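You operate a simulated robot arm through the tools that you are given. There is no shell and no other tool. Be economical: measure what you need, move in short steps, check, and stop when the job is done.

You are at the controls of a simulated robot arm. One attempt, no reset.

TASK
Blot the spilt ink, then rub the stain off the table.
Fine: don't smear it while wet; damp the felt block on the sponge dish; put blotter and felt block back. Set down upright: rocker blotter. What is to be rubbed or washed off counts as gone when no trace of it is left.

Only the result counts: the job must be done as asked and must still hold three seconds after the hand-in. Knocking over, shifting, dropping, spilling or breaking anything else fails it.

THE ROBOT
A 6-joint arm with a two-finger parallel gripper, fixed in place. Base frame: the origin is at the foot of the arm, x ahead of it, y to its left, z up; the work surface is at about z = 760. Lengths are in mm, angles in degrees, forces in N, time in s.
With the tool pointing down near the work surface it reaches from about 240 to 640 mm from the base axis. Its first joint turns from -66.0 to 66.0 degrees. Payload 2.7 kg.
Tool frame: the origin (TCP) lies between the finger pads and is the grasp point; the fingertips stand 23 mm ahead of it; z points along the fingers, y is the line along which they close. Largest opening 94 mm; finger width 38, thickness 10; the body of the gripper, 54 by 96 mm, starts 39 mm behind the TCP.
Orientation is that of the tool frame in the base frame, as [roll, pitch, yaw] about the fixed x, y, z axes, in that order (R = Rz(yaw) Ry(pitch) Rx(roll)). With the fingers straight down and closing along the base's y, the tool's x points along the base's -x, its y along +y and its z along -z.

THE INTERFACE
- The arm moves only by the tool apply_moves. Its argument "targets" is a list of rows, each a list of 3 entries, a list of its own where there are three numbers: the shift along the base's x, y, z in units of 30 mm (1.0 is 30 mm), then the turn, a rotation vector about the base's x, y, z in units of 8 degrees (1.0 is 8 degrees), then the opening, from 0 (shut) to 1 (fully open). In form: [[[x, y, z], [rx, ry, rz], gripper], ...]. A call has 1 to 10 rows; each row shifts and turns the commanded pose from where the row before left it. A call with a number of a shift or a turn outside -1 to 1 is refused whole. Each row takes 0.2 s and may step no farther than 50 mm and 8.6 degrees from the row before; otherwise, or with a gripper value out of range, the whole call is refused. A pose out of reach is approached as far as the arm can. The call stops where the force on the tool passes 40 N (or 10 N more than at its start, if that is more) or the arm is blocked; 0.2 s more then pass. Each finger travels about 45 mm/s and halts on what it meets, pressing with about 33 N; the grip force reading is that of the motor and also rises with nothing between the fingers. The clock runs only during rows and for 0.2 s after the last one: add rows that do not move to give the fingers time. The reply holds the time, the measured pose of the TCP, the force on the tool along the base axes, the opening and the grip force, in the units named above and with some noise, with the torque about the TCP (base axes, N m) and any sound that the robot's microphone picked up.
- Cameras (640 x 400 px; columns grow to the right, rows downward): "scene" is fixed at [84.9, -437.8, 1423.7]; the picture's right is [0.77, -0.64, 0.00], its down [-0.33, -0.40, -0.86] and it looks along [0.54, 0.66, -0.52] (base axes); focal length 335 px, centre (320, 200). "wrist" rides on the gripper at [86, 16, -74] in the tool frame; the picture's right is [-0.18, 0.98, 0.00], its down [-0.58, -0.11, -0.81] and it looks along [-0.79, -0.15, 0.59] (tool axes); focal length 243 px, centre (320, 200). There is no depth. A picture from a camera that has moved, and an enlarged one, comes with that camera's place and axes in the base frame and with its lens. The place of the scene camera against the robot may be out by one fixed shift of up to 25 mm in any direction.
- grab_frame(camera): a new picture of that camera. The clock stands still meanwhile.
- enlarge(camera, box): a new picture of the part [left, top, right, bottom] of that camera's present view, enlarged. The clock stands still meanwhile.
- job_done(): hands the job in; it is judged then, once.

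Work in short steps. Places have to be worked out from the pictures, the camera data and where the tool is seen: move nearer, look again, correct. Check each grasp and each placing, and mend what went wrong. You have 120 turns and 68 pictures in all, those below and enlarged ones among them. Open the gripper and draw the arm clear of the work before you hand the job in, unless the task says otherwise; then end with one line.

The tools are called after "Request:" as name(argument=value, ...) on one line, values as JSON. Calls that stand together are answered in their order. apply_moves: Moves the arm, as the interface text tells. Its arguments: {"type":"object","properties":{"targets":{"type":"array","items":{"type":"array"}}},"required":["targets"]} The other tools are called the same way: grab_frame (camera) takes a picture; enlarge (camera, box) takes an enlarged picture of a part of a camera's view; job_done () hands the job in.

At the start:

```text
time: 0.0
tcp_pos: [458.4, 66.9, 1001.5]
tool_rot: [-180.0, 0.0, -180.0]
contact_force: [0.7, -0.4, 0.0]
torque: [-0.05, 0.02, 0.02]
grip_width: 94.1
finger_force: 0.0
```

scene: 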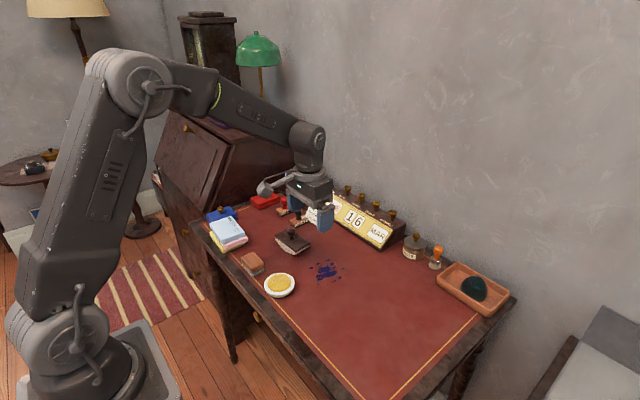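
wrist: 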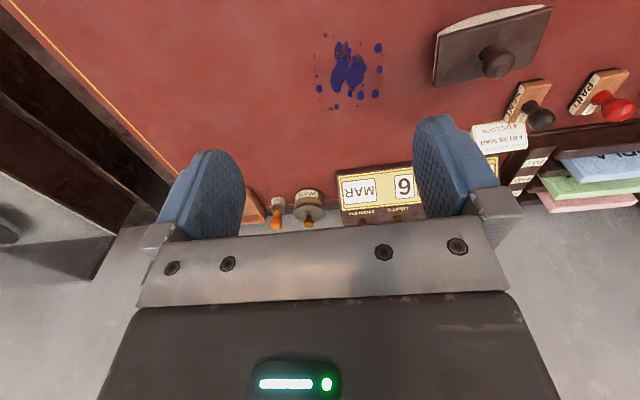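

I start with a closer look at the working area in the scene view.

Request:
enlarge(camera="scene", box=[190, 180, 390, 305])

Request:
enlarge(camera="wrist", box=[300, 0, 620, 200])

```text
3.20 times, centred on (290, 242) of scene
camera zoom: at [84.9, -437.8, 1423.7], right [0.77, -0.64, 0.0], down [-0.33, -0.4, -0.86], along [0.54, 0.66, -0.52], focal length 1073 px, centre (416, 64)
```

zoom: 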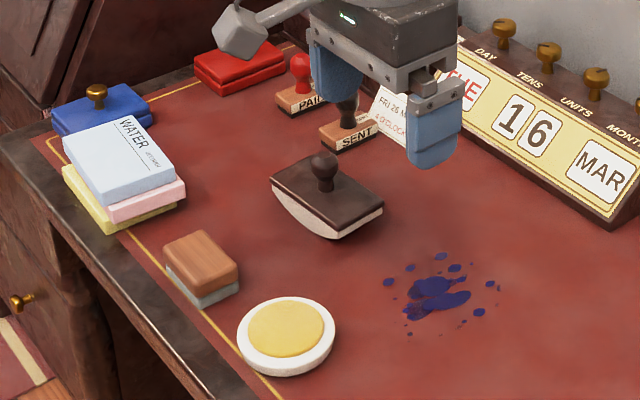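

```text
2.00 times, centred on (460, 100) of wrist
camera zoom: at [370.5, 83.1, 1073.8], right [0.18, 0.98, 0.0], down [0.58, -0.11, 0.81], along [0.79, -0.15, -0.59], focal length 485 px, centre (40, 400)
```

zoom: 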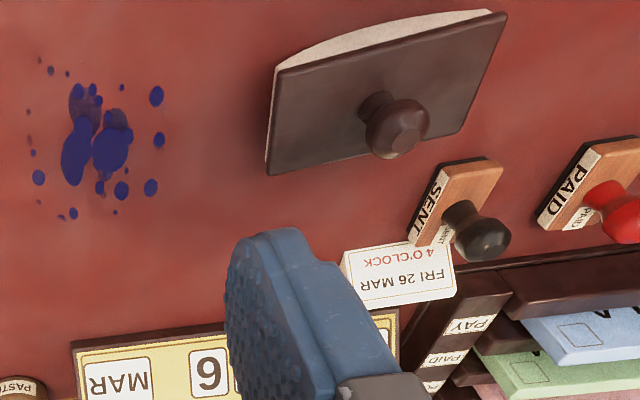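

Estimates: ink around (526, 89) spanning roughly x 480–572, y 44–130; blotter about (515, 236) with its long axis along y. Felt block near (380, 235) and dish near (390, 120) come only from the scene view, so I pull back to see them with the wrist camera.

Request:
apply_moves(targets=[[[-1, 0.9, 0], [0, 0, 0], 1], [[-1, 0.9, 0], [0, 0, 0], 1], [[-1, 0.9, 0], [0, 0, 0], 1], [[-1, 0.9, 0], [0, 0, 0], 1], [[-1, 0, 0], [0, 0, 0], 1]])

Request:
grab_frame(camera="wrist")

```text
time: 1.2
tcp_pos: [309.0, 175.3, 1001.2]
tool_rot: [179.9, 0.0, -180.0]
contact_force: [-0.9, 0.0, -1.1]
torque: [0.0, 0.02, -0.04]
grip_width: 94.0
finger_force: 0.0
```

```text
63 pictures are left
camera wrist: at [221.9, 191.7, 1073.8], right [0.18, 0.98, 0.0], down [0.58, -0.11, 0.81], along [0.79, -0.15, -0.59], focal length 243 px, centre (320, 200)
```

wrist: 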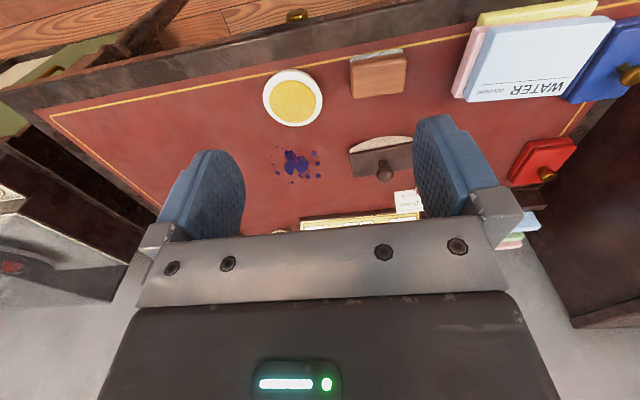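

Request:
enlarge(camera="wrist", box=[240, 20, 440, 200])

```text
2.22 times, centred on (340, 110) of wrist
camera zoom: at [221.9, 191.7, 1073.8], right [0.18, 0.98, 0.0], down [0.58, -0.11, 0.81], along [0.79, -0.15, -0.59], focal length 539 px, centre (276, 400)
```

zoom: 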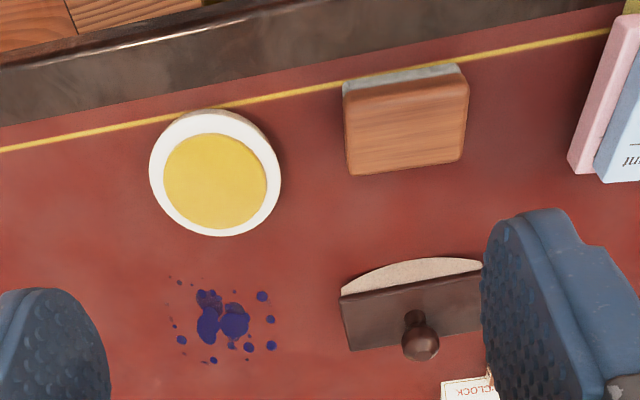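

From two views: knob ≈ (519, 240, 810), felt block centred ≈ (374, 231) with 60 mm along y, dish ≈ (392, 122). I go above the blotter, turned about 3.4° to match it.

Request:
apply_moves(targets=[[[1, 0.308, -0.3], [0, 0, 0.42], 1], [[1, 0.308, -0.5], [0, 0, 0], 1], [[1, 0.308, -0.5], [0, 0, 0], 1], [[1, 0.308, -0.5], [0, 0, 0], 1], [[1, 0.308, -0.5], [0, 0, 0], 1], [[1, 0.308, -0.5], [0, 0, 0], 1], [[1, 0.308, -0.5], [0, 0, 0], 1], [[0, 0, 0], [0, 0, 0], 1]])

Request:
grab_frame(camera="wrist")

Request:
enlarge(camera="scene", box=[210, 160, 370, 260])

```text
time: 3.0
tcp_pos: [517.9, 240.8, 901.7]
tool_rot: [180.0, 0.0, -176.5]
contact_force: [-0.5, -0.7, -0.8]
torque: [0.01, 0.0, 0.03]
grip_width: 94.0
finger_force: 0.0
```

```text
61 pictures are left
camera wrist: at [429.9, 251.3, 974.8], right [0.13, 0.99, 0.0], down [0.59, -0.07, 0.81], along [0.8, -0.1, -0.59], focal length 243 px, centre (320, 200)
```

wrist: 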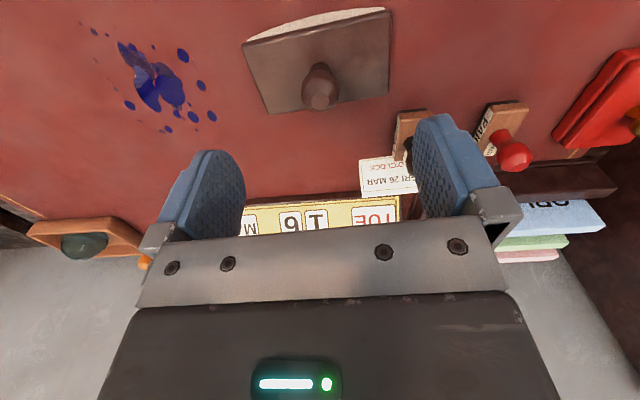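

```text
4.00 times, centred on (290, 210) of scene
camera zoom: at [84.9, -437.8, 1423.7], right [0.77, -0.64, 0.0], down [-0.33, -0.4, -0.86], along [0.54, 0.66, -0.52], focal length 1341 px, centre (440, 160)
```

zoom: 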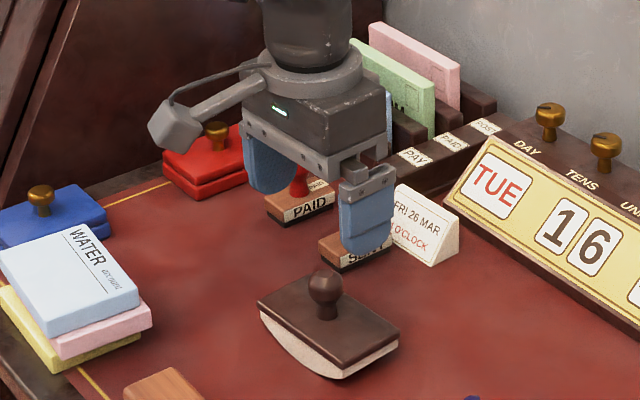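

Knob lines up at ≈(520, 240). I descend around it with the gripper open to z≈816, watching the force.

Request:
apply_moves(targets=[[[0.05, 0, -0.9], [0, 0, 0], 1], [[0, 0, -0.9], [0, 0, 0], 1], [[0, 0, -0.7], [0, 0, 0], 1], [[0, 0, -0.35], [0, 0, 0], 1], [[0, 0, 0], [0, 0, 0], 1]])

Request:
enlarge(camera="scene", box=[240, 180, 352, 250])

```text
time: 4.2
tcp_pos: [519.8, 240.0, 815.0]
tool_rot: [-180.0, 0.0, -176.6]
contact_force: [1.0, -0.4, 0.0]
torque: [0.02, -0.03, 0.01]
grip_width: 94.3
finger_force: 0.0
```

```text
5.71 times, centred on (296, 215) of scene
camera zoom: at [84.9, -437.8, 1423.7], right [0.77, -0.64, 0.0], down [-0.33, -0.4, -0.86], along [0.54, 0.66, -0.52], focal length 1916 px, centre (457, 114)
```

zoom: 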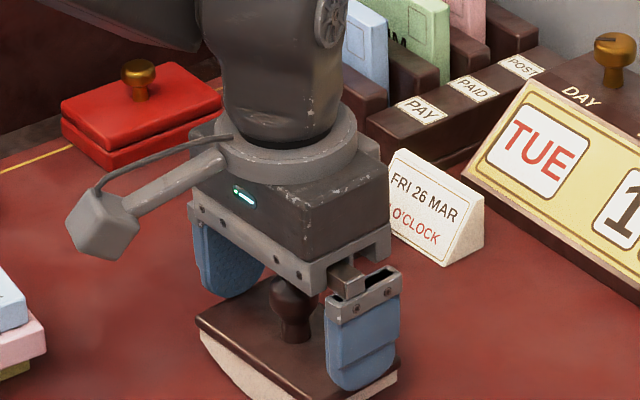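

The fingers straddle the knob just above the plate. I close on it.

Request:
apply_moves(targets=[[[0, 0, 0], [0, 0, 0], 0], [[0, 0, 0], [0, 0, 0], 0], [[0, 0, 0], [0, 0, 0], 0], [[0, 0, 0], [0, 0, 0], 0], [[0, 0, 0], [0, 0, 0], 0]])

Request:
enlarge(camera="scene", box=[240, 180, 352, 250])

```text
time: 5.4
tcp_pos: [519.5, 239.6, 816.3]
tool_rot: [-180.0, 0.1, -176.5]
contact_force: [-0.1, -0.4, 0.4]
torque: [-0.02, -0.02, 0.03]
grip_width: 25.0
finger_force: 32.8
```

```text
5.71 times, centred on (296, 215) of scene
camera zoom: at [84.9, -437.9, 1423.7], right [0.77, -0.64, 0.0], down [-0.33, -0.4, -0.86], along [0.54, 0.66, -0.52], focal length 1916 px, centre (457, 114)
```

zoom: 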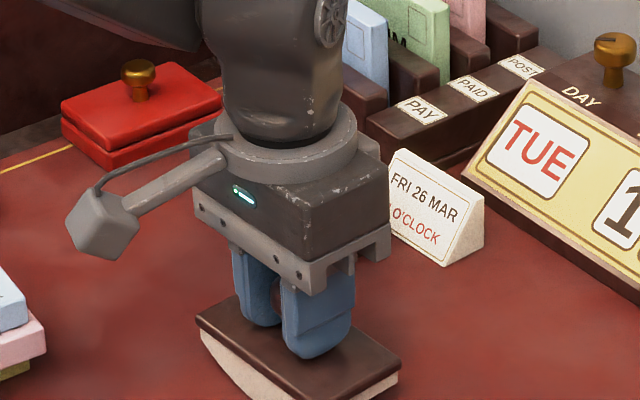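

Gripped at 25 mm; the rest height is TCP z≈816. I lift and check that it comes along level.

Request:
apply_moves(targets=[[[0, 0, 0.5], [0, 0, 0], 0], [[0, 0, 1], [0, 0, 0], 0], [[0, 0, 0.5], [0, 0, 0], 0], [[0, 0, 0], [0, 0, 0], 0]])

Request:
enlarge(camera="scene", box=[240, 160, 352, 250])

Request:
grab_frame(camera="wrist")

```text
time: 6.4
tcp_pos: [517.6, 239.9, 876.6]
tool_rot: [-180.0, 0.0, -176.6]
contact_force: [1.0, 0.4, -2.5]
torque: [0.0, -0.03, 0.0]
grip_width: 25.1
finger_force: 33.2
```

```text
4.44 times, centred on (296, 205) of scene
camera zoom: at [84.9, -437.8, 1423.7], right [0.77, -0.64, 0.0], down [-0.33, -0.4, -0.86], along [0.54, 0.66, -0.52], focal length 1490 px, centre (427, 178)
```

zoom: 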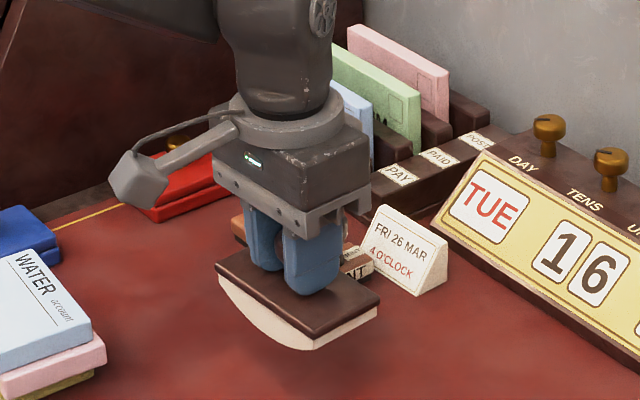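

```text
56 pictures are left
camera wrist: at [430.8, 250.4, 948.6], right [0.13, 0.99, 0.0], down [0.59, -0.07, 0.81], along [0.8, -0.1, -0.59], focal length 243 px, centre (320, 200)
```

wrist: 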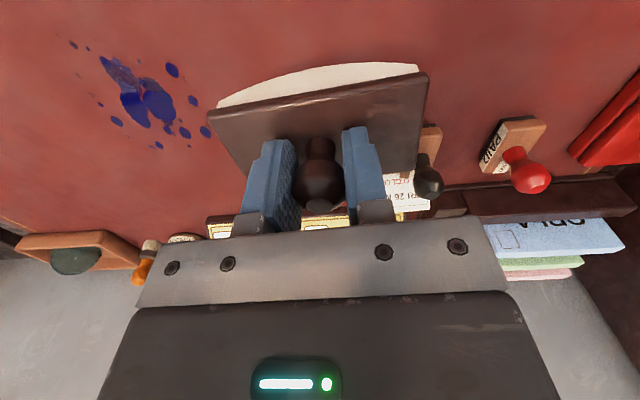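

The blotter hangs level. I straighten the yaw and carry it above the middle of the ink (525, 87).

Request:
apply_moves(targets=[[[0.04, -0.85, 0], [0, 0, -0.43], 0], [[0.04, -0.85, 0], [0, 0, 0], 0], [[0.04, -0.85, 0], [0, 0, 0], 0], [[0.04, -0.85, 0], [0, 0, 0], 0], [[0.04, -0.85, 0], [0, 0, 0], 0], [[0.04, -0.85, 0], [0, 0, 0], 0], [[0, 0, 0], [0, 0, 0], 0]])

Request:
enlarge(camera="scene", box=[270, 190, 382, 290])

```text
time: 8.0
tcp_pos: [525.2, 84.2, 875.0]
tool_rot: [180.0, 0.0, 179.9]
contact_force: [0.1, 0.0, -2.7]
torque: [0.04, -0.02, 0.01]
grip_width: 24.8
finger_force: 33.6
```

```text
4.00 times, centred on (326, 240) of scene
camera zoom: at [84.9, -437.9, 1423.7], right [0.77, -0.64, 0.0], down [-0.33, -0.4, -0.86], along [0.54, 0.66, -0.52], focal length 1341 px, centre (296, 40)
```

zoom: 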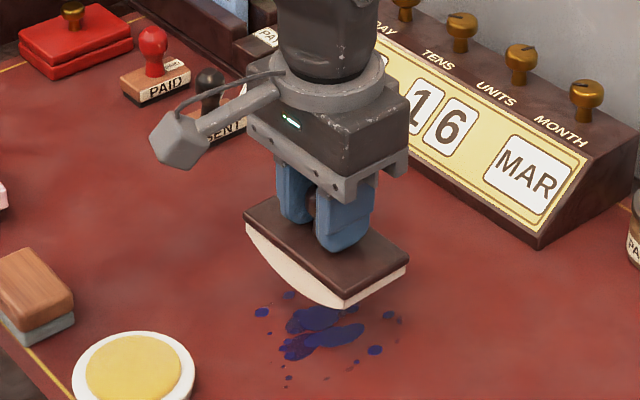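

Straight above it. I lower vertically until light contact.

Request:
apply_moves(targets=[[[0, 0.05, -1], [0, 0, 0], 0], [[0, 0, -0.7], [0, 0, 0], 0], [[0, 0, -0.2], [0, 0, 0], 0], [[0, 0, -0.1], [0, 0, 0], 0], [[0, 0, -0.1], [0, 0, 0], 0], [[0, 0, 0], [0, 0, 0], 0]])

```text
time: 9.4
tcp_pos: [527.9, 88.0, 815.1]
tool_rot: [179.8, 0.4, 180.0]
contact_force: [-6.6, 1.0, 31.1]
torque: [0.07, 0.04, 0.0]
grip_width: 25.1
finger_force: 32.9
```

Contact at z≈816 with a firm press. I lift straight up and move the hand aside to look at the effect.

Request:
apply_moves(targets=[[[0, 0, 0.1], [0, 0, 0], 0], [[0, 0, 0.5], [0, 0, 0], 0], [[0, 0, 1], [0, 0, 0], 0], [[0, 0, 0.5], [0, 0, 0], 0], [[0, 0, 0], [0, 0, 0], 0]])

Request:
enlarge(camera="scene", box=[270, 190, 382, 290])

Request:
grab_frame(camera="wrist")

```text
time: 10.6
tcp_pos: [526.5, 88.8, 876.8]
tool_rot: [-179.9, -0.1, 179.9]
contact_force: [-0.7, -0.7, -2.7]
torque: [0.01, 0.0, -0.02]
grip_width: 25.0
finger_force: 32.9
```

```text
4.00 times, centred on (326, 240) of scene
camera zoom: at [84.9, -437.8, 1423.7], right [0.77, -0.64, 0.0], down [-0.33, -0.4, -0.86], along [0.54, 0.66, -0.52], focal length 1341 px, centre (296, 40)
```

zoom: 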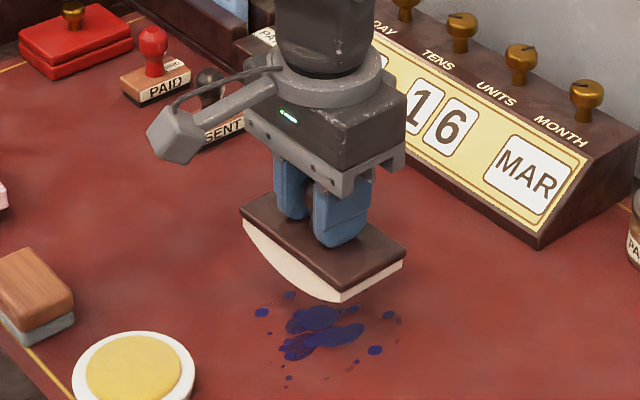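

```text
53 pictures are left
camera wrist: at [439.3, 104.4, 949.8], right [0.19, 0.98, 0.0], down [0.58, -0.11, 0.81], along [0.79, -0.15, -0.59], focal length 243 px, centre (320, 200)
```

wrist: 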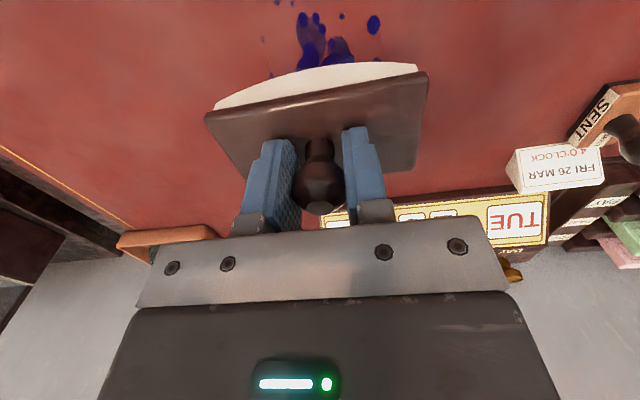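

Request:
enlarge(camera="scene", box=[302, 250, 358, 290])

```text
10.00 times, centred on (330, 270) of scene
camera zoom: at [84.9, -437.8, 1423.7], right [0.77, -0.64, 0.0], down [-0.33, -0.4, -0.86], along [0.54, 0.66, -0.52], focal length 3353 px, centre (220, -500)
```

zoom: 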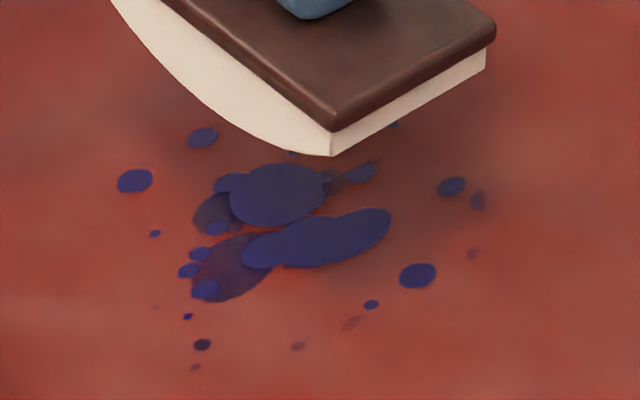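

The patches look unchanged, but the contact line was probably in the gap between the two lobes (y≈87). I press again at y≈98 to learn how the blotting acts.

Request:
apply_moves(targets=[[[0, 0.33, -1], [0, 0, 0], 0], [[0, 0, -0.7], [0, 0, 0], 0], [[0, 0, -0.2], [0, 0, 0], 0], [[0, 0, -0.1], [0, 0, 0], 0], [[0, 0, -0.1], [0, 0, 0], 0], [[0, 0, 0], [0, 0, 0], 0], [[0, 0, 0.2], [0, 0, 0], 0], [[0, 0, 0.9], [0, 0, 0], 0], [[0, 0, 1], [0, 0, 0], 0], [[0, 0, 0], [0, 0, 0], 0]])

Request:
enlarge(camera="scene", box=[302, 250, 358, 290])

```text
time: 12.8
tcp_pos: [524.3, 98.5, 874.3]
tool_rot: [180.0, -0.1, 180.0]
contact_force: [0.1, -0.1, -2.0]
torque: [0.03, 0.02, -0.02]
grip_width: 25.0
finger_force: 33.1
```

```text
10.00 times, centred on (330, 270) of scene
camera zoom: at [84.9, -437.8, 1423.7], right [0.77, -0.64, 0.0], down [-0.33, -0.4, -0.86], along [0.54, 0.66, -0.52], focal length 3353 px, centre (220, -500)
```

zoom: 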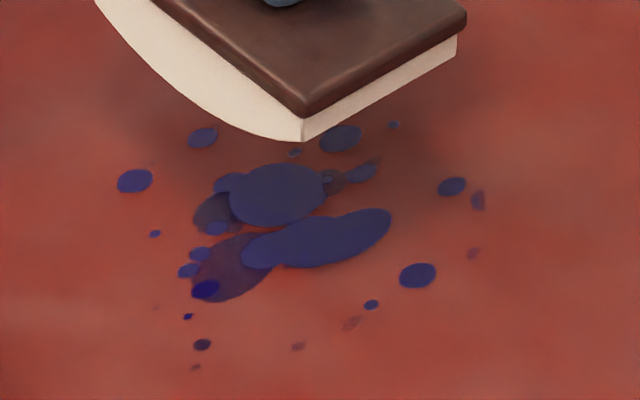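

The change is hard to judge in the hand's shadow. I move the blotter aside (+y, up) and look in clear light.

Request:
apply_moves(targets=[[[-0.6, 1, 0.5], [0, 0, 0], 0], [[-0.6, 1, 0.5], [0, 0, 0], 0], [[-0.6, 1, 0.5], [0, 0, 0], 0], [[-0.6, 1, 0.5], [0, 0, 0], 0], [[0, 0.5, 0], [0, 0, 0], 0], [[0, 0, 0], [0, 0, 0], 0]])

Request:
enlarge(camera="scene", box=[302, 250, 358, 290])

Request:
grab_frame(camera="wrist")

```text
time: 14.2
tcp_pos: [453.3, 232.5, 936.2]
tool_rot: [179.9, 0.1, 179.9]
contact_force: [-0.9, 0.2, -2.1]
torque: [-0.01, 0.0, -0.03]
grip_width: 25.2
finger_force: 32.6
```

```text
10.00 times, centred on (330, 270) of scene
camera zoom: at [84.9, -437.8, 1423.7], right [0.77, -0.64, 0.0], down [-0.33, -0.4, -0.86], along [0.54, 0.66, -0.52], focal length 3353 px, centre (220, -500)
```

zoom: 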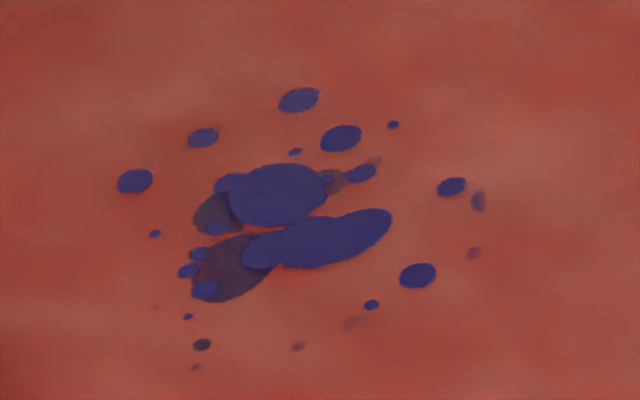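

```text
49 pictures are left
camera wrist: at [366.9, 249.7, 1009.3], right [0.19, 0.98, 0.0], down [0.58, -0.11, 0.81], along [0.79, -0.15, -0.59], focal length 243 px, centre (320, 200)
```

wrist: 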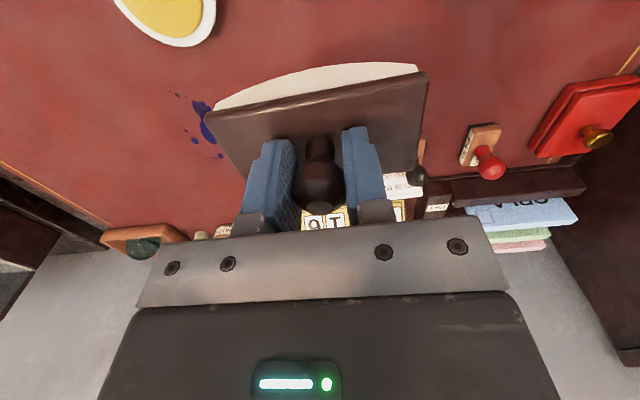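

The ink looks about as before, so I try again on the upper lobe (y≈98) with a longer firm hold.

Request:
apply_moves(targets=[[[0.6, -1, 0], [0, 0, 0], 0], [[0.6, -1, -0.5], [0, 0, 0], 0], [[0.6, -1, -0.5], [0, 0, 0], 0], [[0.6, -1, -0.5], [0, 0, 0], 0], [[0, -0.5, -0.5], [0, 0, 0], 0], [[0, 0, -1], [0, 0, 0], 0], [[0, 0, -0.7], [0, 0, 0], 0], [[0, 0, -0.2], [0, 0, 0], 0], [[0, 0, -0.1], [0, 0, 0], 0], [[0, 0, -0.1], [0, 0, 0], 0]])

Request:
apply_moves(targets=[[[0, 0, 0], [0, 0, 0], 0], [[0, 0, 0], [0, 0, 0], 0], [[0, 0, 0], [0, 0, 0], 0], [[0, 0, 0], [0, 0, 0], 0], [[0, 0, 0], [0, 0, 0], 0], [[0, 0, 0], [0, 0, 0], 0], [[0, 0, 0], [0, 0, 0], 0], [[0, 0, 0], [0, 0, 0], 0]])

Request:
enlarge(camera="scene", box=[270, 210, 382, 290])

```text
time: 16.4
tcp_pos: [526.4, 98.9, 816.3]
tool_rot: [179.8, 0.2, -180.0]
contact_force: [-6.2, -1.4, 16.3]
torque: [-0.06, -0.13, -0.03]
grip_width: 24.9
finger_force: 33.0
```

```text
time: 18.2
tcp_pos: [525.6, 99.6, 814.6]
tool_rot: [179.9, 0.3, -180.0]
contact_force: [1.4, 0.8, 24.9]
torque: [0.04, -0.07, 0.0]
grip_width: 24.8
finger_force: 32.4
```

```text
5.00 times, centred on (326, 250) of scene
camera zoom: at [84.5, -437.9, 1423.7], right [0.77, -0.64, 0.0], down [-0.33, -0.4, -0.86], along [0.54, 0.66, -0.52], focal length 1676 px, centre (290, -50)
```

zoom: 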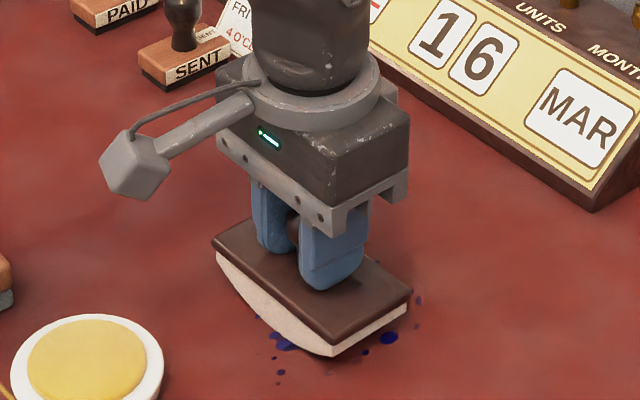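

A steady 25 N press for about two seconds. I lift and look.

Request:
apply_moves(targets=[[[0, 0, 0.2], [0, 0, 0], 0], [[0, 0, 0.9], [0, 0, 0], 0], [[0, 0, 1], [0, 0, 0], 0], [[0, 1, 0.5], [0, 0, 0], 0], [[0, 1, 0], [0, 0, 0], 0], [[0, 1, 0], [0, 0, 0], 0], [[0, 0, 0], [0, 0, 0], 0]])

Request:
enlarge(camera="scene", box=[302, 250, 358, 290])

```text
time: 19.8
tcp_pos: [525.0, 188.6, 891.1]
tool_rot: [179.9, 0.1, 179.9]
contact_force: [-0.1, -0.5, -1.9]
torque: [0.0, -0.01, 0.01]
grip_width: 25.0
finger_force: 33.1
```

```text
10.00 times, centred on (330, 270) of scene
camera zoom: at [84.9, -437.8, 1423.7], right [0.77, -0.64, 0.0], down [-0.33, -0.4, -0.86], along [0.54, 0.66, -0.52], focal length 3353 px, centre (220, -500)
```

zoom: 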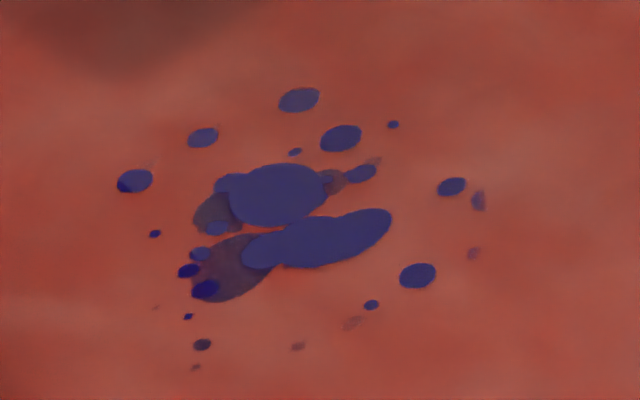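

It's ambiguous whether the sheen means wet ink, so I go to a side pose where the wrist camera sees the ink past the blotter.

Request:
apply_moves(targets=[[[-0.3, -1, 0.2], [0, 0, 0], 0], [[-0.35, -1, 0.2], [0, 0, 0], 0], [[-0.35, -1, 0.2], [0, 0, 0], 0], [[-0.35, -1, 0.2], [0, 0, 0], 0], [[-0.35, -1, 0.2], [0, 0, 0], 0], [[-0.35, -1, 0.2], [0, 0, 0], 0], [[-0.35, -1, 0.2], [0, 0, 0], 0], [[-0.35, -1, 0], [0, 0, 0], 0], [[0, 0, 0], [0, 0, 0], 0]])

Request:
enlarge(camera="wrist", box=[380, 40, 540, 140])

Request:
enlarge(camera="scene", box=[190, 180, 390, 305])

```text
time: 21.8
tcp_pos: [445.8, -51.0, 931.4]
tool_rot: [180.0, -0.1, -179.9]
contact_force: [0.2, -0.1, -2.7]
torque: [-0.02, 0.0, 0.03]
grip_width: 24.8
finger_force: 33.1
```

```text
4.00 times, centred on (460, 90) of wrist
camera zoom: at [358.9, -35.9, 1003.8], right [0.18, 0.98, 0.0], down [0.58, -0.11, 0.81], along [0.79, -0.15, -0.59], focal length 970 px, centre (-240, 640)
```

zoom: 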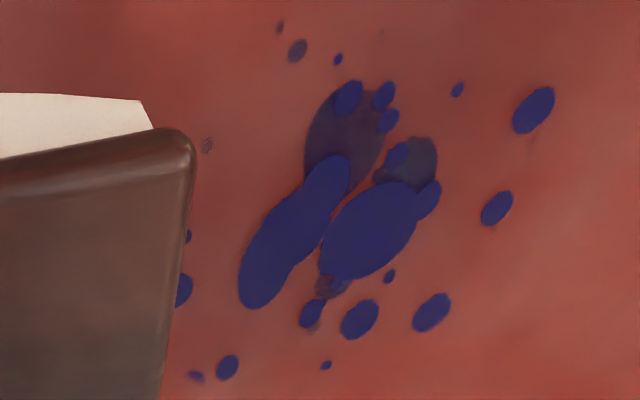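

```text
3.20 times, centred on (290, 242) of scene
camera zoom: at [84.9, -437.9, 1423.7], right [0.77, -0.64, 0.0], down [-0.33, -0.4, -0.86], along [0.54, 0.66, -0.52], focal length 1073 px, centre (416, 64)
```

zoom: 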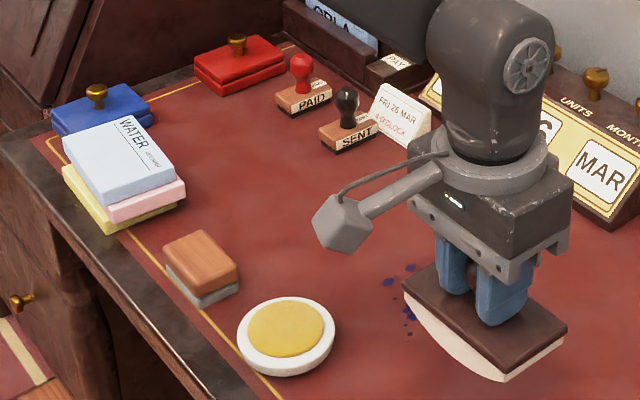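

Nothing clearly changed, so level presses seem insufficient: I'll rock it properly as a rolling contact (R≈78). I move above the +y end of the ink at x≈500, tilting −32° about x.

Request:
apply_moves(targets=[[[0.257, 0.814, -0.1], [-1, 0, 0], 0], [[0.257, 0.814, -0.27], [-1, 0, 0], 0], [[0.257, 0.814, -0.27], [-1, 0, 0], 0], [[0.257, 0.814, -0.27], [-1, 0, 0], 0], [[0.257, 0.814, -0.27], [0, 0, 0], 0], [[0.257, 0.814, -0.27], [0, 0, 0], 0], [[0.257, 0.814, -0.25], [0, 0, 0], 0], [[0, 0, 0], [0, 0, 0], 0]])

Request:
enlarge(camera="scene", box=[250, 190, 378, 290])

```text
time: 23.6
tcp_pos: [497.9, 117.3, 882.8]
tool_rot: [-148.0, 0.0, 179.9]
contact_force: [-0.4, -0.4, -2.6]
torque: [0.06, -0.02, 0.0]
grip_width: 24.9
finger_force: 33.4
```

```text
4.00 times, centred on (314, 240) of scene
camera zoom: at [84.9, -437.8, 1423.7], right [0.77, -0.64, 0.0], down [-0.33, -0.4, -0.86], along [0.54, 0.66, -0.52], focal length 1341 px, centre (344, 40)
```

zoom: 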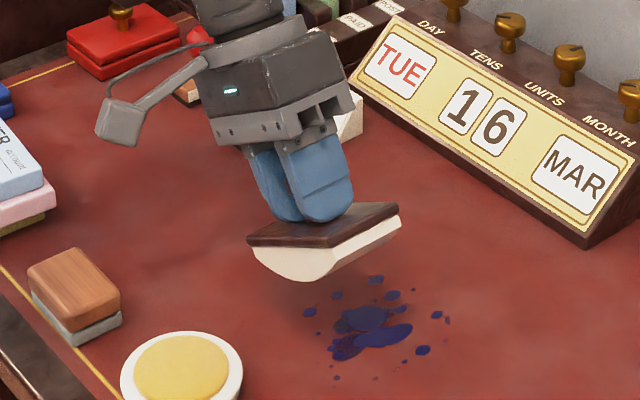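

Tilt is right. I lower to about 2 mm above the expected contact and then feel for it.

Request:
apply_moves(targets=[[[0.05, 0.09, -1], [0, 0, 0], 0], [[0, 0, -1], [0, 0, 0], 0], [[0, 0, -0.1], [0, 0, 0], 0], [[0, 0, 0], [0, 0, 0], 0]])

Request:
apply_moves(targets=[[[0, 0, -0.06], [0, 0, 0], 0], [[0, 0, 0], [0, 0, 0], 0]])

```text
time: 24.6
tcp_pos: [499.6, 121.0, 819.7]
tool_rot: [-148.0, 0.1, 179.9]
contact_force: [-4.4, 0.4, 6.8]
torque: [0.09, -0.08, 0.01]
grip_width: 24.8
finger_force: 32.9
```

```text
time: 25.2
tcp_pos: [499.8, 120.9, 820.4]
tool_rot: [-148.0, 0.2, 179.9]
contact_force: [-10.9, -3.6, 28.0]
torque: [0.18, -0.21, 0.04]
grip_width: 24.8
finger_force: 32.8
```

Contact found at z≈820, in line with the model. I back off slightly and roll to level in 4° steps.

Request:
apply_moves(targets=[[[0, -0.1377, 0.0], [0.5, 0, 0], 0], [[0, -0.136, -0.0245], [0.5, 0, 0], 0], [[0, -0.1343, -0.0209], [0.5, 0, 0], 0], [[0, -0.1333, -0.0172], [0.5, 0, 0], 0], [[0, -0.1317, -0.0135], [0.5, 0, 0], 0], [[0, -0.1313, -0.0097], [0.5, 0, 0], 0], [[0, -0.1307, -0.0059], [0.5, 0, 0], 0], [[0, -0.1303, -0.0019], [0.5, 0, 0], 0], [[0, 0, 0], [0, 0, 0], 0]])

```text
time: 27.2
tcp_pos: [499.2, 89.5, 814.1]
tool_rot: [180.0, 0.1, -179.9]
contact_force: [3.1, 6.7, 13.3]
torque: [0.33, -0.04, -0.08]
grip_width: 25.2
finger_force: 33.1
```

Force stays around 13 N, level at z≈814. I roll on to +32°.

Request:
apply_moves(targets=[[[0, -0.1303, 0.0019], [0.5, 0, 0], 0], [[0, -0.1307, 0.0059], [0.5, 0, 0], 0], [[0, -0.1313, 0.0097], [0.5, 0, 0], 0], [[0, -0.1317, 0.0135], [0.5, 0, 0], 0], [[0, -0.1333, 0.0172], [0.5, 0, 0], 0], [[0, -0.1343, 0.0209], [0.5, 0, 0], 0], [[0, -0.136, 0.0245], [0.5, 0, 0], 0], [[0, -0.1377, 0.0279], [0.5, 0, 0], 0], [[0, 0, 0], [0, 0, 0], 0]])

Request:
apply_moves(targets=[[[0, 0, 0.3], [0, 0, 0], 0], [[0, 0, 1], [0, 0, 0], 0], [[0, 0, 1], [0, 0, 0], 0], [[0, -1, 0], [0, 0, 0], 0], [[0, -1, 0], [0, 0, 0], 0], [[0, 0, 0], [0, 0, 0], 0]])

Request:
enlarge(camera="scene", box=[302, 250, 358, 290])

Request:
enlarge(camera="wrist", box=[320, 0, 640, 200])

```text
time: 29.2
tcp_pos: [499.1, 57.5, 819.1]
tool_rot: [147.9, 0.1, 179.9]
contact_force: [-1.7, -0.9, 25.7]
torque: [-0.58, 0.67, -0.01]
grip_width: 24.7
finger_force: 32.7
```

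```text
time: 30.6
tcp_pos: [500.0, -3.4, 885.9]
tool_rot: [148.1, -0.1, -180.0]
contact_force: [0.1, 0.5, -2.1]
torque: [-0.06, -0.02, -0.01]
grip_width: 25.3
finger_force: 32.9
```

```text
10.00 times, centred on (330, 270) of scene
camera zoom: at [84.9, -437.9, 1423.7], right [0.77, -0.64, 0.0], down [-0.33, -0.4, -0.86], along [0.54, 0.66, -0.52], focal length 3353 px, centre (220, -500)
```

zoom: 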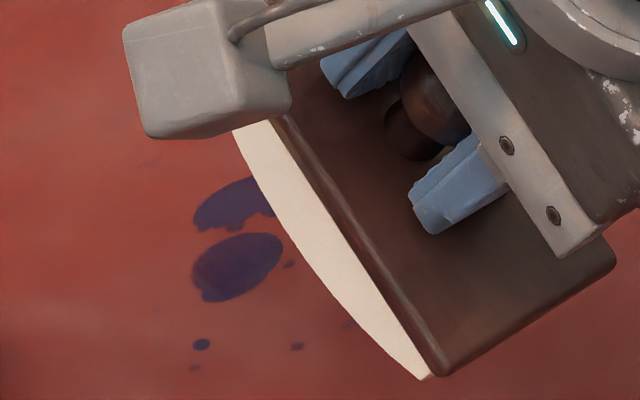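

```text
2.00 times, centred on (480, 100) of wrist
camera zoom: at [412.3, -29.2, 957.1], right [0.19, 0.83, 0.52], down [0.58, -0.52, 0.62], along [0.79, 0.19, -0.58], focal length 485 px, centre (0, 400)
```

zoom: 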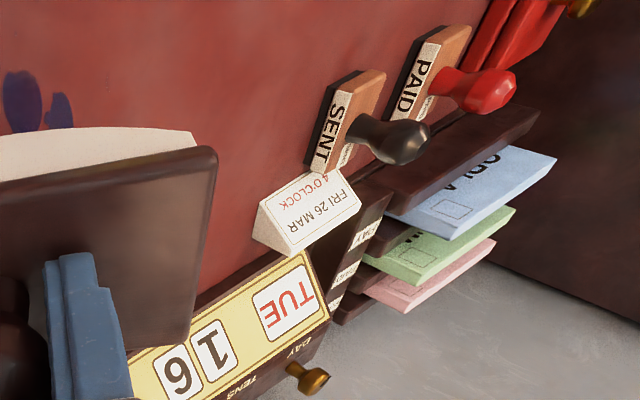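

Rocking works: the ink there is now a dull dry stain. Next strip at x≈550: I return to the +32° starting line and lower.

Request:
apply_moves(targets=[[[0.8, 1, 0], [0, 0, 0], 0], [[0.87, 1, 0], [0, 0, 0], 0], [[0, 0.02, -1], [0, 0, 0], 0], [[0, 0, -1], [0, 0, 0], 0], [[0, 0, -0.15], [0, 0, 0], 0], [[0, 0, 0], [0, 0, 0], 0]])

Request:
apply_moves(targets=[[[0, 0, -0.08], [0, 0, 0], 0], [[0, 0, 0], [0, 0, 0], 0]])

```text
time: 32.0
tcp_pos: [549.5, 56.6, 822.3]
tool_rot: [147.9, 0.1, 179.8]
contact_force: [0.2, -0.3, -3.2]
torque: [-0.05, 0.01, 0.03]
grip_width: 25.0
finger_force: 32.6
```

```text
time: 32.6
tcp_pos: [549.1, 58.5, 818.6]
tool_rot: [148.1, 0.0, 179.9]
contact_force: [0.0, -1.1, -3.1]
torque: [-0.06, 0.02, 0.04]
grip_width: 25.0
finger_force: 33.4
```

Request:
apply_moves(targets=[[[0, 0, -0.06], [0, 0, 0], 0], [[0, 0, 0], [0, 0, 0], 0]])

```text
time: 33.2
tcp_pos: [549.5, 58.1, 819.8]
tool_rot: [147.9, 0.0, -180.0]
contact_force: [-3.0, -2.1, 10.6]
torque: [-0.36, 0.44, 0.0]
grip_width: 24.8
finger_force: 32.8
```

Contact with 11 N. I add a little press and roll back to level, then on to −32°.

Request:
apply_moves(targets=[[[0, 0, -0.03], [0, 0, 0], 0], [[0, 0.1377, -0.0279], [-0.5, 0, 0], 0], [[0, 0.136, -0.0245], [-0.5, 0, 0], 0], [[0, 0.1343, -0.0209], [-0.5, 0, 0], 0], [[0, 0.1333, -0.0172], [-0.5, 0, 0], 0], [[0, 0.1317, -0.0135], [-0.5, 0, 0], 0], [[0, 0.1313, -0.0097], [-0.5, 0, 0], 0], [[0, 0.1307, -0.0059], [-0.5, 0, 0], 0], [[0, 0.1303, -0.0019], [-0.5, 0, 0], 0]])

Request:
apply_moves(targets=[[[0, 0.1303, 0.0019], [-0.5, 0, 0], 0], [[0, 0.1307, 0.0059], [-0.5, 0, 0], 0], [[0, 0.1313, 0.0097], [-0.5, 0, 0], 0], [[0, 0.1317, 0.0135], [-0.5, 0, 0], 0], [[0, 0.1333, 0.0172], [-0.5, 0, 0], 0], [[0, 0.1343, 0.0209], [-0.5, 0, 0], 0], [[0, 0.136, 0.0245], [-0.5, 0, 0], 0], [[0, 0.1377, 0.0279], [-0.5, 0, 0], 0], [[0, 0, 0], [0, 0, 0], 0]])

```text
time: 35.2
tcp_pos: [549.9, 90.5, 815.3]
tool_rot: [-180.0, 0.1, -179.9]
contact_force: [3.0, 0.7, 19.6]
torque: [0.03, -0.18, 0.04]
grip_width: 25.0
finger_force: 32.9
```

```text
time: 37.2
tcp_pos: [548.9, 121.5, 818.3]
tool_rot: [-148.0, 0.2, 180.0]
contact_force: [3.1, -9.2, 21.9]
torque: [0.0, 0.13, 0.05]
grip_width: 24.9
finger_force: 32.7
```

I lift straight up, swing aside to +y and inspect.

Request:
apply_moves(targets=[[[0, 0, 0.3], [0, 0, 0], 0], [[0, 0, 1], [0, 0, 0], 0], [[0, 0, 1], [0, 0, 0], 0], [[0, 1, 0], [1, 0, 0], 0], [[0, 1, 0], [1, 0, 0], 0], [[0, 1, 0], [1, 0, 0], 0], [[0, 1, 0], [1, 0, 0], 0], [[0, 0, 0], [0, 0, 0], 0]])

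Request:
enlarge(camera="scene", box=[302, 250, 358, 290])

```text
time: 39.0
tcp_pos: [548.4, 239.9, 885.3]
tool_rot: [179.9, 0.0, -180.0]
contact_force: [0.8, 0.8, -3.1]
torque: [-0.02, -0.01, -0.02]
grip_width: 24.9
finger_force: 33.4
```

```text
10.00 times, centred on (330, 270) of scene
camera zoom: at [84.9, -437.8, 1423.7], right [0.77, -0.64, 0.0], down [-0.33, -0.4, -0.86], along [0.54, 0.66, -0.52], focal length 3353 px, centre (220, -500)
```

zoom: 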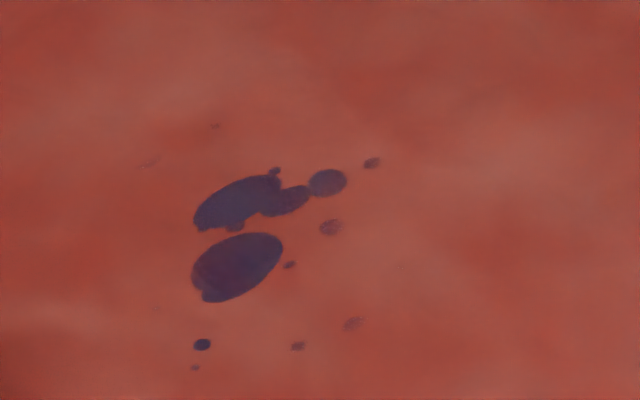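

The wet ink is gone; only dull stain marks remain, apart from one dark dot near (485, 68) that may be edge-missed. I make one more rocking pass at x≈481 for safety.

Request:
apply_moves(targets=[[[-0.56, -0.99, 0], [-1, 0, 0], 0], [[-0.56, -0.99, 0], [-1, 0, 0], 0], [[-0.56, -0.99, 0], [-1, 0, 0], 0], [[-0.56, -0.99, 0], [-1, 0, 0], 0], [[0, 0, -1], [0, 0, 0], 0], [[0, 0, -1], [0, 0, 0], 0], [[0, 0, -0.13], [0, 0, 0], 0], [[0, 0, 0], [0, 0, 0], 0]])

Request:
apply_moves(targets=[[[0, 0, -0.05], [0, 0, 0], 0], [[0, 0, 0], [0, 0, 0], 0]])

```text
time: 40.8
tcp_pos: [481.3, 123.8, 821.4]
tool_rot: [-148.0, 0.0, 179.9]
contact_force: [-0.7, 0.2, -2.6]
torque: [0.05, 0.02, -0.05]
grip_width: 25.0
finger_force: 33.0
```

```text
time: 41.4
tcp_pos: [481.1, 122.9, 821.1]
tool_rot: [-148.1, 0.0, 179.9]
contact_force: [-0.2, -0.5, -1.9]
torque: [0.05, -0.03, -0.02]
grip_width: 24.8
finger_force: 32.3
```

Request:
apply_moves(targets=[[[0, 0, -0.06], [0, 0, 0], 0], [[0, 0, 0], [0, 0, 0], 0]])

```text
time: 42.0
tcp_pos: [480.6, 122.4, 819.0]
tool_rot: [-148.0, 0.0, 179.9]
contact_force: [-0.1, -0.3, -2.2]
torque: [0.05, 0.04, 0.04]
grip_width: 24.6
finger_force: 33.4
```

Still no contact; a little lower.

Request:
apply_moves(targets=[[[0, 0, -0.05], [0, 0, 0], 0], [[0, 0, 0], [0, 0, 0], 0]])

```text
time: 42.6
tcp_pos: [481.3, 122.8, 820.4]
tool_rot: [-148.0, 0.1, 179.9]
contact_force: [-4.5, -0.8, 14.2]
torque: [0.17, 0.09, -0.03]
grip_width: 25.2
finger_force: 33.1
```

Contact at 14 N; now the roll to +32°.

Request:
apply_moves(targets=[[[0, 0, -0.02], [0, 0, 0], 0], [[0, -0.1377, -0.0279], [0.5, 0, 0], 0], [[0, -0.136, -0.0245], [0.5, 0, 0], 0], [[0, -0.1343, -0.0209], [0.5, 0, 0], 0], [[0, -0.1333, -0.0172], [0.5, 0, 0], 0], [[0, -0.1317, -0.0135], [0.5, 0, 0], 0], [[0, -0.1313, -0.0097], [0.5, 0, 0], 0], [[0, -0.1307, -0.0059], [0.5, 0, 0], 0], [[0, -0.1303, -0.0019], [0.5, 0, 0], 0]])

Request:
apply_moves(targets=[[[0, -0.1303, 0.0019], [0.5, 0, 0], 0], [[0, -0.1307, 0.0059], [0.5, 0, 0], 0], [[0, -0.1313, 0.0097], [0.5, 0, 0], 0], [[0, -0.1317, 0.0135], [0.5, 0, 0], 0], [[0, -0.1333, 0.0172], [0.5, 0, 0], 0], [[0, -0.1343, 0.0209], [0.5, 0, 0], 0], [[0, -0.136, 0.0245], [0.5, 0, 0], 0], [[0, -0.1377, 0.0279], [0.5, 0, 0], 0], [[0, 0, 0], [0, 0, 0], 0]])

Request:
apply_moves(targets=[[[0, 0, 0.3], [0, 0, 0], 0], [[0, 0, 1], [0, 0, 0], 0], [[0, 0, 1], [-1, 0, 0], 0], [[0.2, 1, 0.5], [-1, 0, 0], 0], [[0.2, 1, 0], [-1, 0, 0], 0], [[0.2, 1, 0], [-1, 0, 0], 0], [[0.2, 1, 0], [0, 0, 0], 0], [[0.2, 1, 0], [0, 0, 0], 0], [[0.2, 1, 0], [0, 0, 0], 0], [[0, 0, 0], [0, 0, 0], 0]])

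Request:
enlarge(camera="scene", box=[302, 250, 358, 290])

```text
time: 44.6
tcp_pos: [482.1, 93.4, 815.3]
tool_rot: [179.8, 0.1, 180.0]
contact_force: [1.0, 5.7, 23.7]
torque: [0.26, 0.06, 0.02]
grip_width: 25.2
finger_force: 33.1
```

```text
time: 46.6
tcp_pos: [482.5, 60.0, 818.8]
tool_rot: [147.9, 0.1, -180.0]
contact_force: [-4.8, -0.1, 33.9]
torque: [-0.6, 0.57, 0.0]
grip_width: 25.2
finger_force: 33.1
```

```text
time: 48.8
tcp_pos: [518.5, 238.0, 901.0]
tool_rot: [179.9, 0.0, 179.9]
contact_force: [0.2, 0.0, -3.0]
torque: [0.04, 0.04, 0.03]
grip_width: 24.8
finger_force: 32.9
```

```text
10.00 times, centred on (330, 270) of scene
camera zoom: at [84.9, -437.8, 1423.7], right [0.77, -0.64, 0.0], down [-0.33, -0.4, -0.86], along [0.54, 0.66, -0.52], focal length 3353 px, centre (220, -500)
```

zoom: 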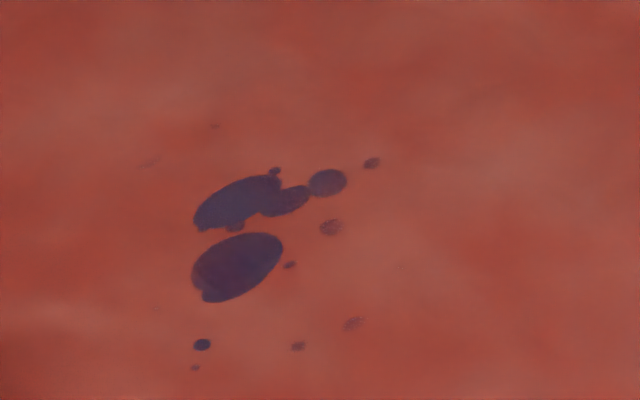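

No further change, so all that is left is dry stain. I put the blotter back at (519.5, 239.6) with its original yaw.

Request:
apply_moves(targets=[[[0.03, 0.05, -1], [0, 0, 0.43], 0], [[0, 0, -1], [0, 0, 0], 0], [[0, 0, -0.7], [0, 0, 0], 0], [[0, 0, 0], [0, 0, 0], 0]])

Request:
apply_moves(targets=[[[0, 0, -0.08], [0, 0, 0], 0], [[0, 0, 0], [0, 0, 0], 0]])

```text
time: 49.8
tcp_pos: [519.3, 239.4, 818.1]
tool_rot: [179.8, 0.0, -176.7]
contact_force: [0.2, -0.7, -2.1]
torque: [0.0, 0.02, 0.02]
grip_width: 24.9
finger_force: 32.9
```

```text
time: 50.4
tcp_pos: [519.0, 240.8, 815.7]
tool_rot: [180.0, 0.1, -176.6]
contact_force: [-0.3, -0.7, -1.7]
torque: [0.01, 0.01, 0.03]
grip_width: 24.5
finger_force: 33.0
```

Not quite touching; 1 mm more.

Request:
apply_moves(targets=[[[0, 0, -0.04], [0, 0, 0], 0], [[0, 0, 0], [0, 0, 0], 0]])

```text
time: 51.0
tcp_pos: [519.0, 240.4, 816.0]
tool_rot: [179.9, 0.0, -176.6]
contact_force: [-0.5, -0.1, -1.1]
torque: [0.01, 0.0, 0.0]
grip_width: 24.7
finger_force: 32.6
```

Request:
apply_moves(targets=[[[0, 0, -0.03], [0, 0, 0], 0], [[0, 0, 0], [0, 0, 0], 0]])

```text
time: 51.6
tcp_pos: [519.0, 240.8, 816.2]
tool_rot: [179.9, 0.0, -176.6]
contact_force: [0.1, -1.3, 1.4]
torque: [-0.04, -0.08, -0.01]
grip_width: 25.0
finger_force: 33.4
```

Light contact. I open and rise straight up.

Request:
apply_moves(targets=[[[0, 0, 0], [0, 0, 0], 0.4], [[0, 0, 0], [0, 0, 0], 0.7], [[0, 0, 0], [0, 0, 0], 0.9], [[0, 0, 0], [0, 0, 0], 0.9], [[0, 0, 0], [0, 0, 0], 0.9], [[0, 0, 0.5], [0, 0, 0], 0.9], [[0, 0, 1], [0, 0, 0], 0.9], [[0, 0, 1], [0, 0, 0], 0.9], [[0, 0, 0.5], [0, 0, 0], 1], [[0, 0, 0], [0, 0, 0], 1]])

Request:
enlarge(camera="scene", box=[190, 180, 390, 305])

```text
time: 53.8
tcp_pos: [517.1, 241.6, 906.4]
tool_rot: [180.0, 0.0, -176.7]
contact_force: [-0.4, 0.3, -0.2]
torque: [0.02, 0.01, -0.03]
grip_width: 94.0
finger_force: 0.0
```

```text
3.20 times, centred on (290, 242) of scene
camera zoom: at [84.9, -437.8, 1423.7], right [0.77, -0.64, 0.0], down [-0.33, -0.4, -0.86], along [0.54, 0.66, -0.52], focal length 1073 px, centre (416, 64)
```

zoom: 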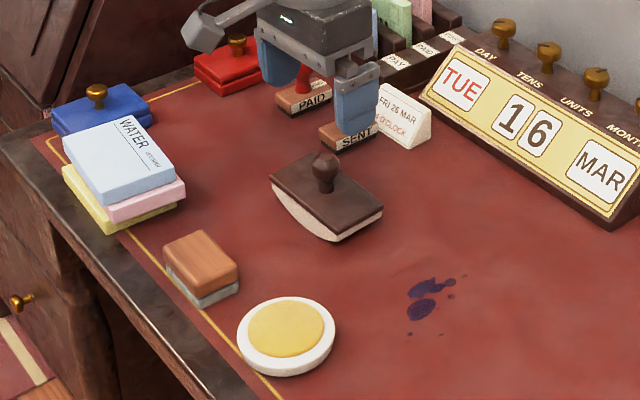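

Blotter is back upright in its place. Next the felt block: I move above it at about (373, 231) and look.

Request:
apply_moves(targets=[[[-0.95, -0.06, 0.2], [0, 0, -0.41], 1], [[-0.95, -0.06, 0.2], [0, 0, 0], 1], [[-0.95, -0.06, 0], [0, 0, 0], 1], [[-0.95, -0.06, 0], [0, 0, 0], 1], [[-0.95, -0.06, 0], [0, 0, 0], 1], [[0, 0, 0], [0, 0, 0], 1]])

Request:
grab_frame(camera="wrist")

Request:
enlarge(camera="scene", box=[200, 210, 312, 300])

```text
time: 55.2
tcp_pos: [377.1, 232.4, 918.7]
tool_rot: [179.9, -0.1, -179.9]
contact_force: [-0.5, -0.5, -1.0]
torque: [0.03, -0.01, 0.02]
grip_width: 93.9
finger_force: 0.0
```

```text
38 pictures are left
camera wrist: at [289.8, 247.9, 990.9], right [0.18, 0.98, 0.0], down [0.58, -0.11, 0.81], along [0.79, -0.15, -0.59], focal length 243 px, centre (320, 200)
```

wrist: 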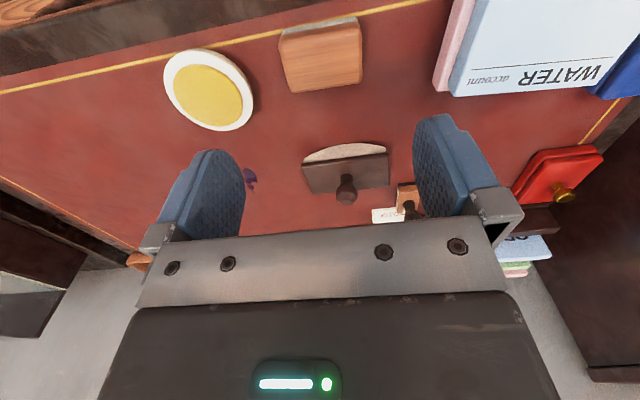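

```text
4.44 times, centred on (256, 255) of scene
camera zoom: at [84.9, -437.8, 1423.7], right [0.77, -0.64, 0.0], down [-0.33, -0.4, -0.86], along [0.54, 0.66, -0.52], focal length 1490 px, centre (604, -44)
```

zoom: 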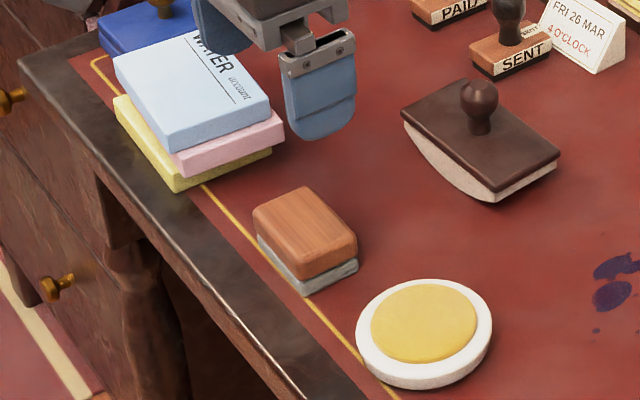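

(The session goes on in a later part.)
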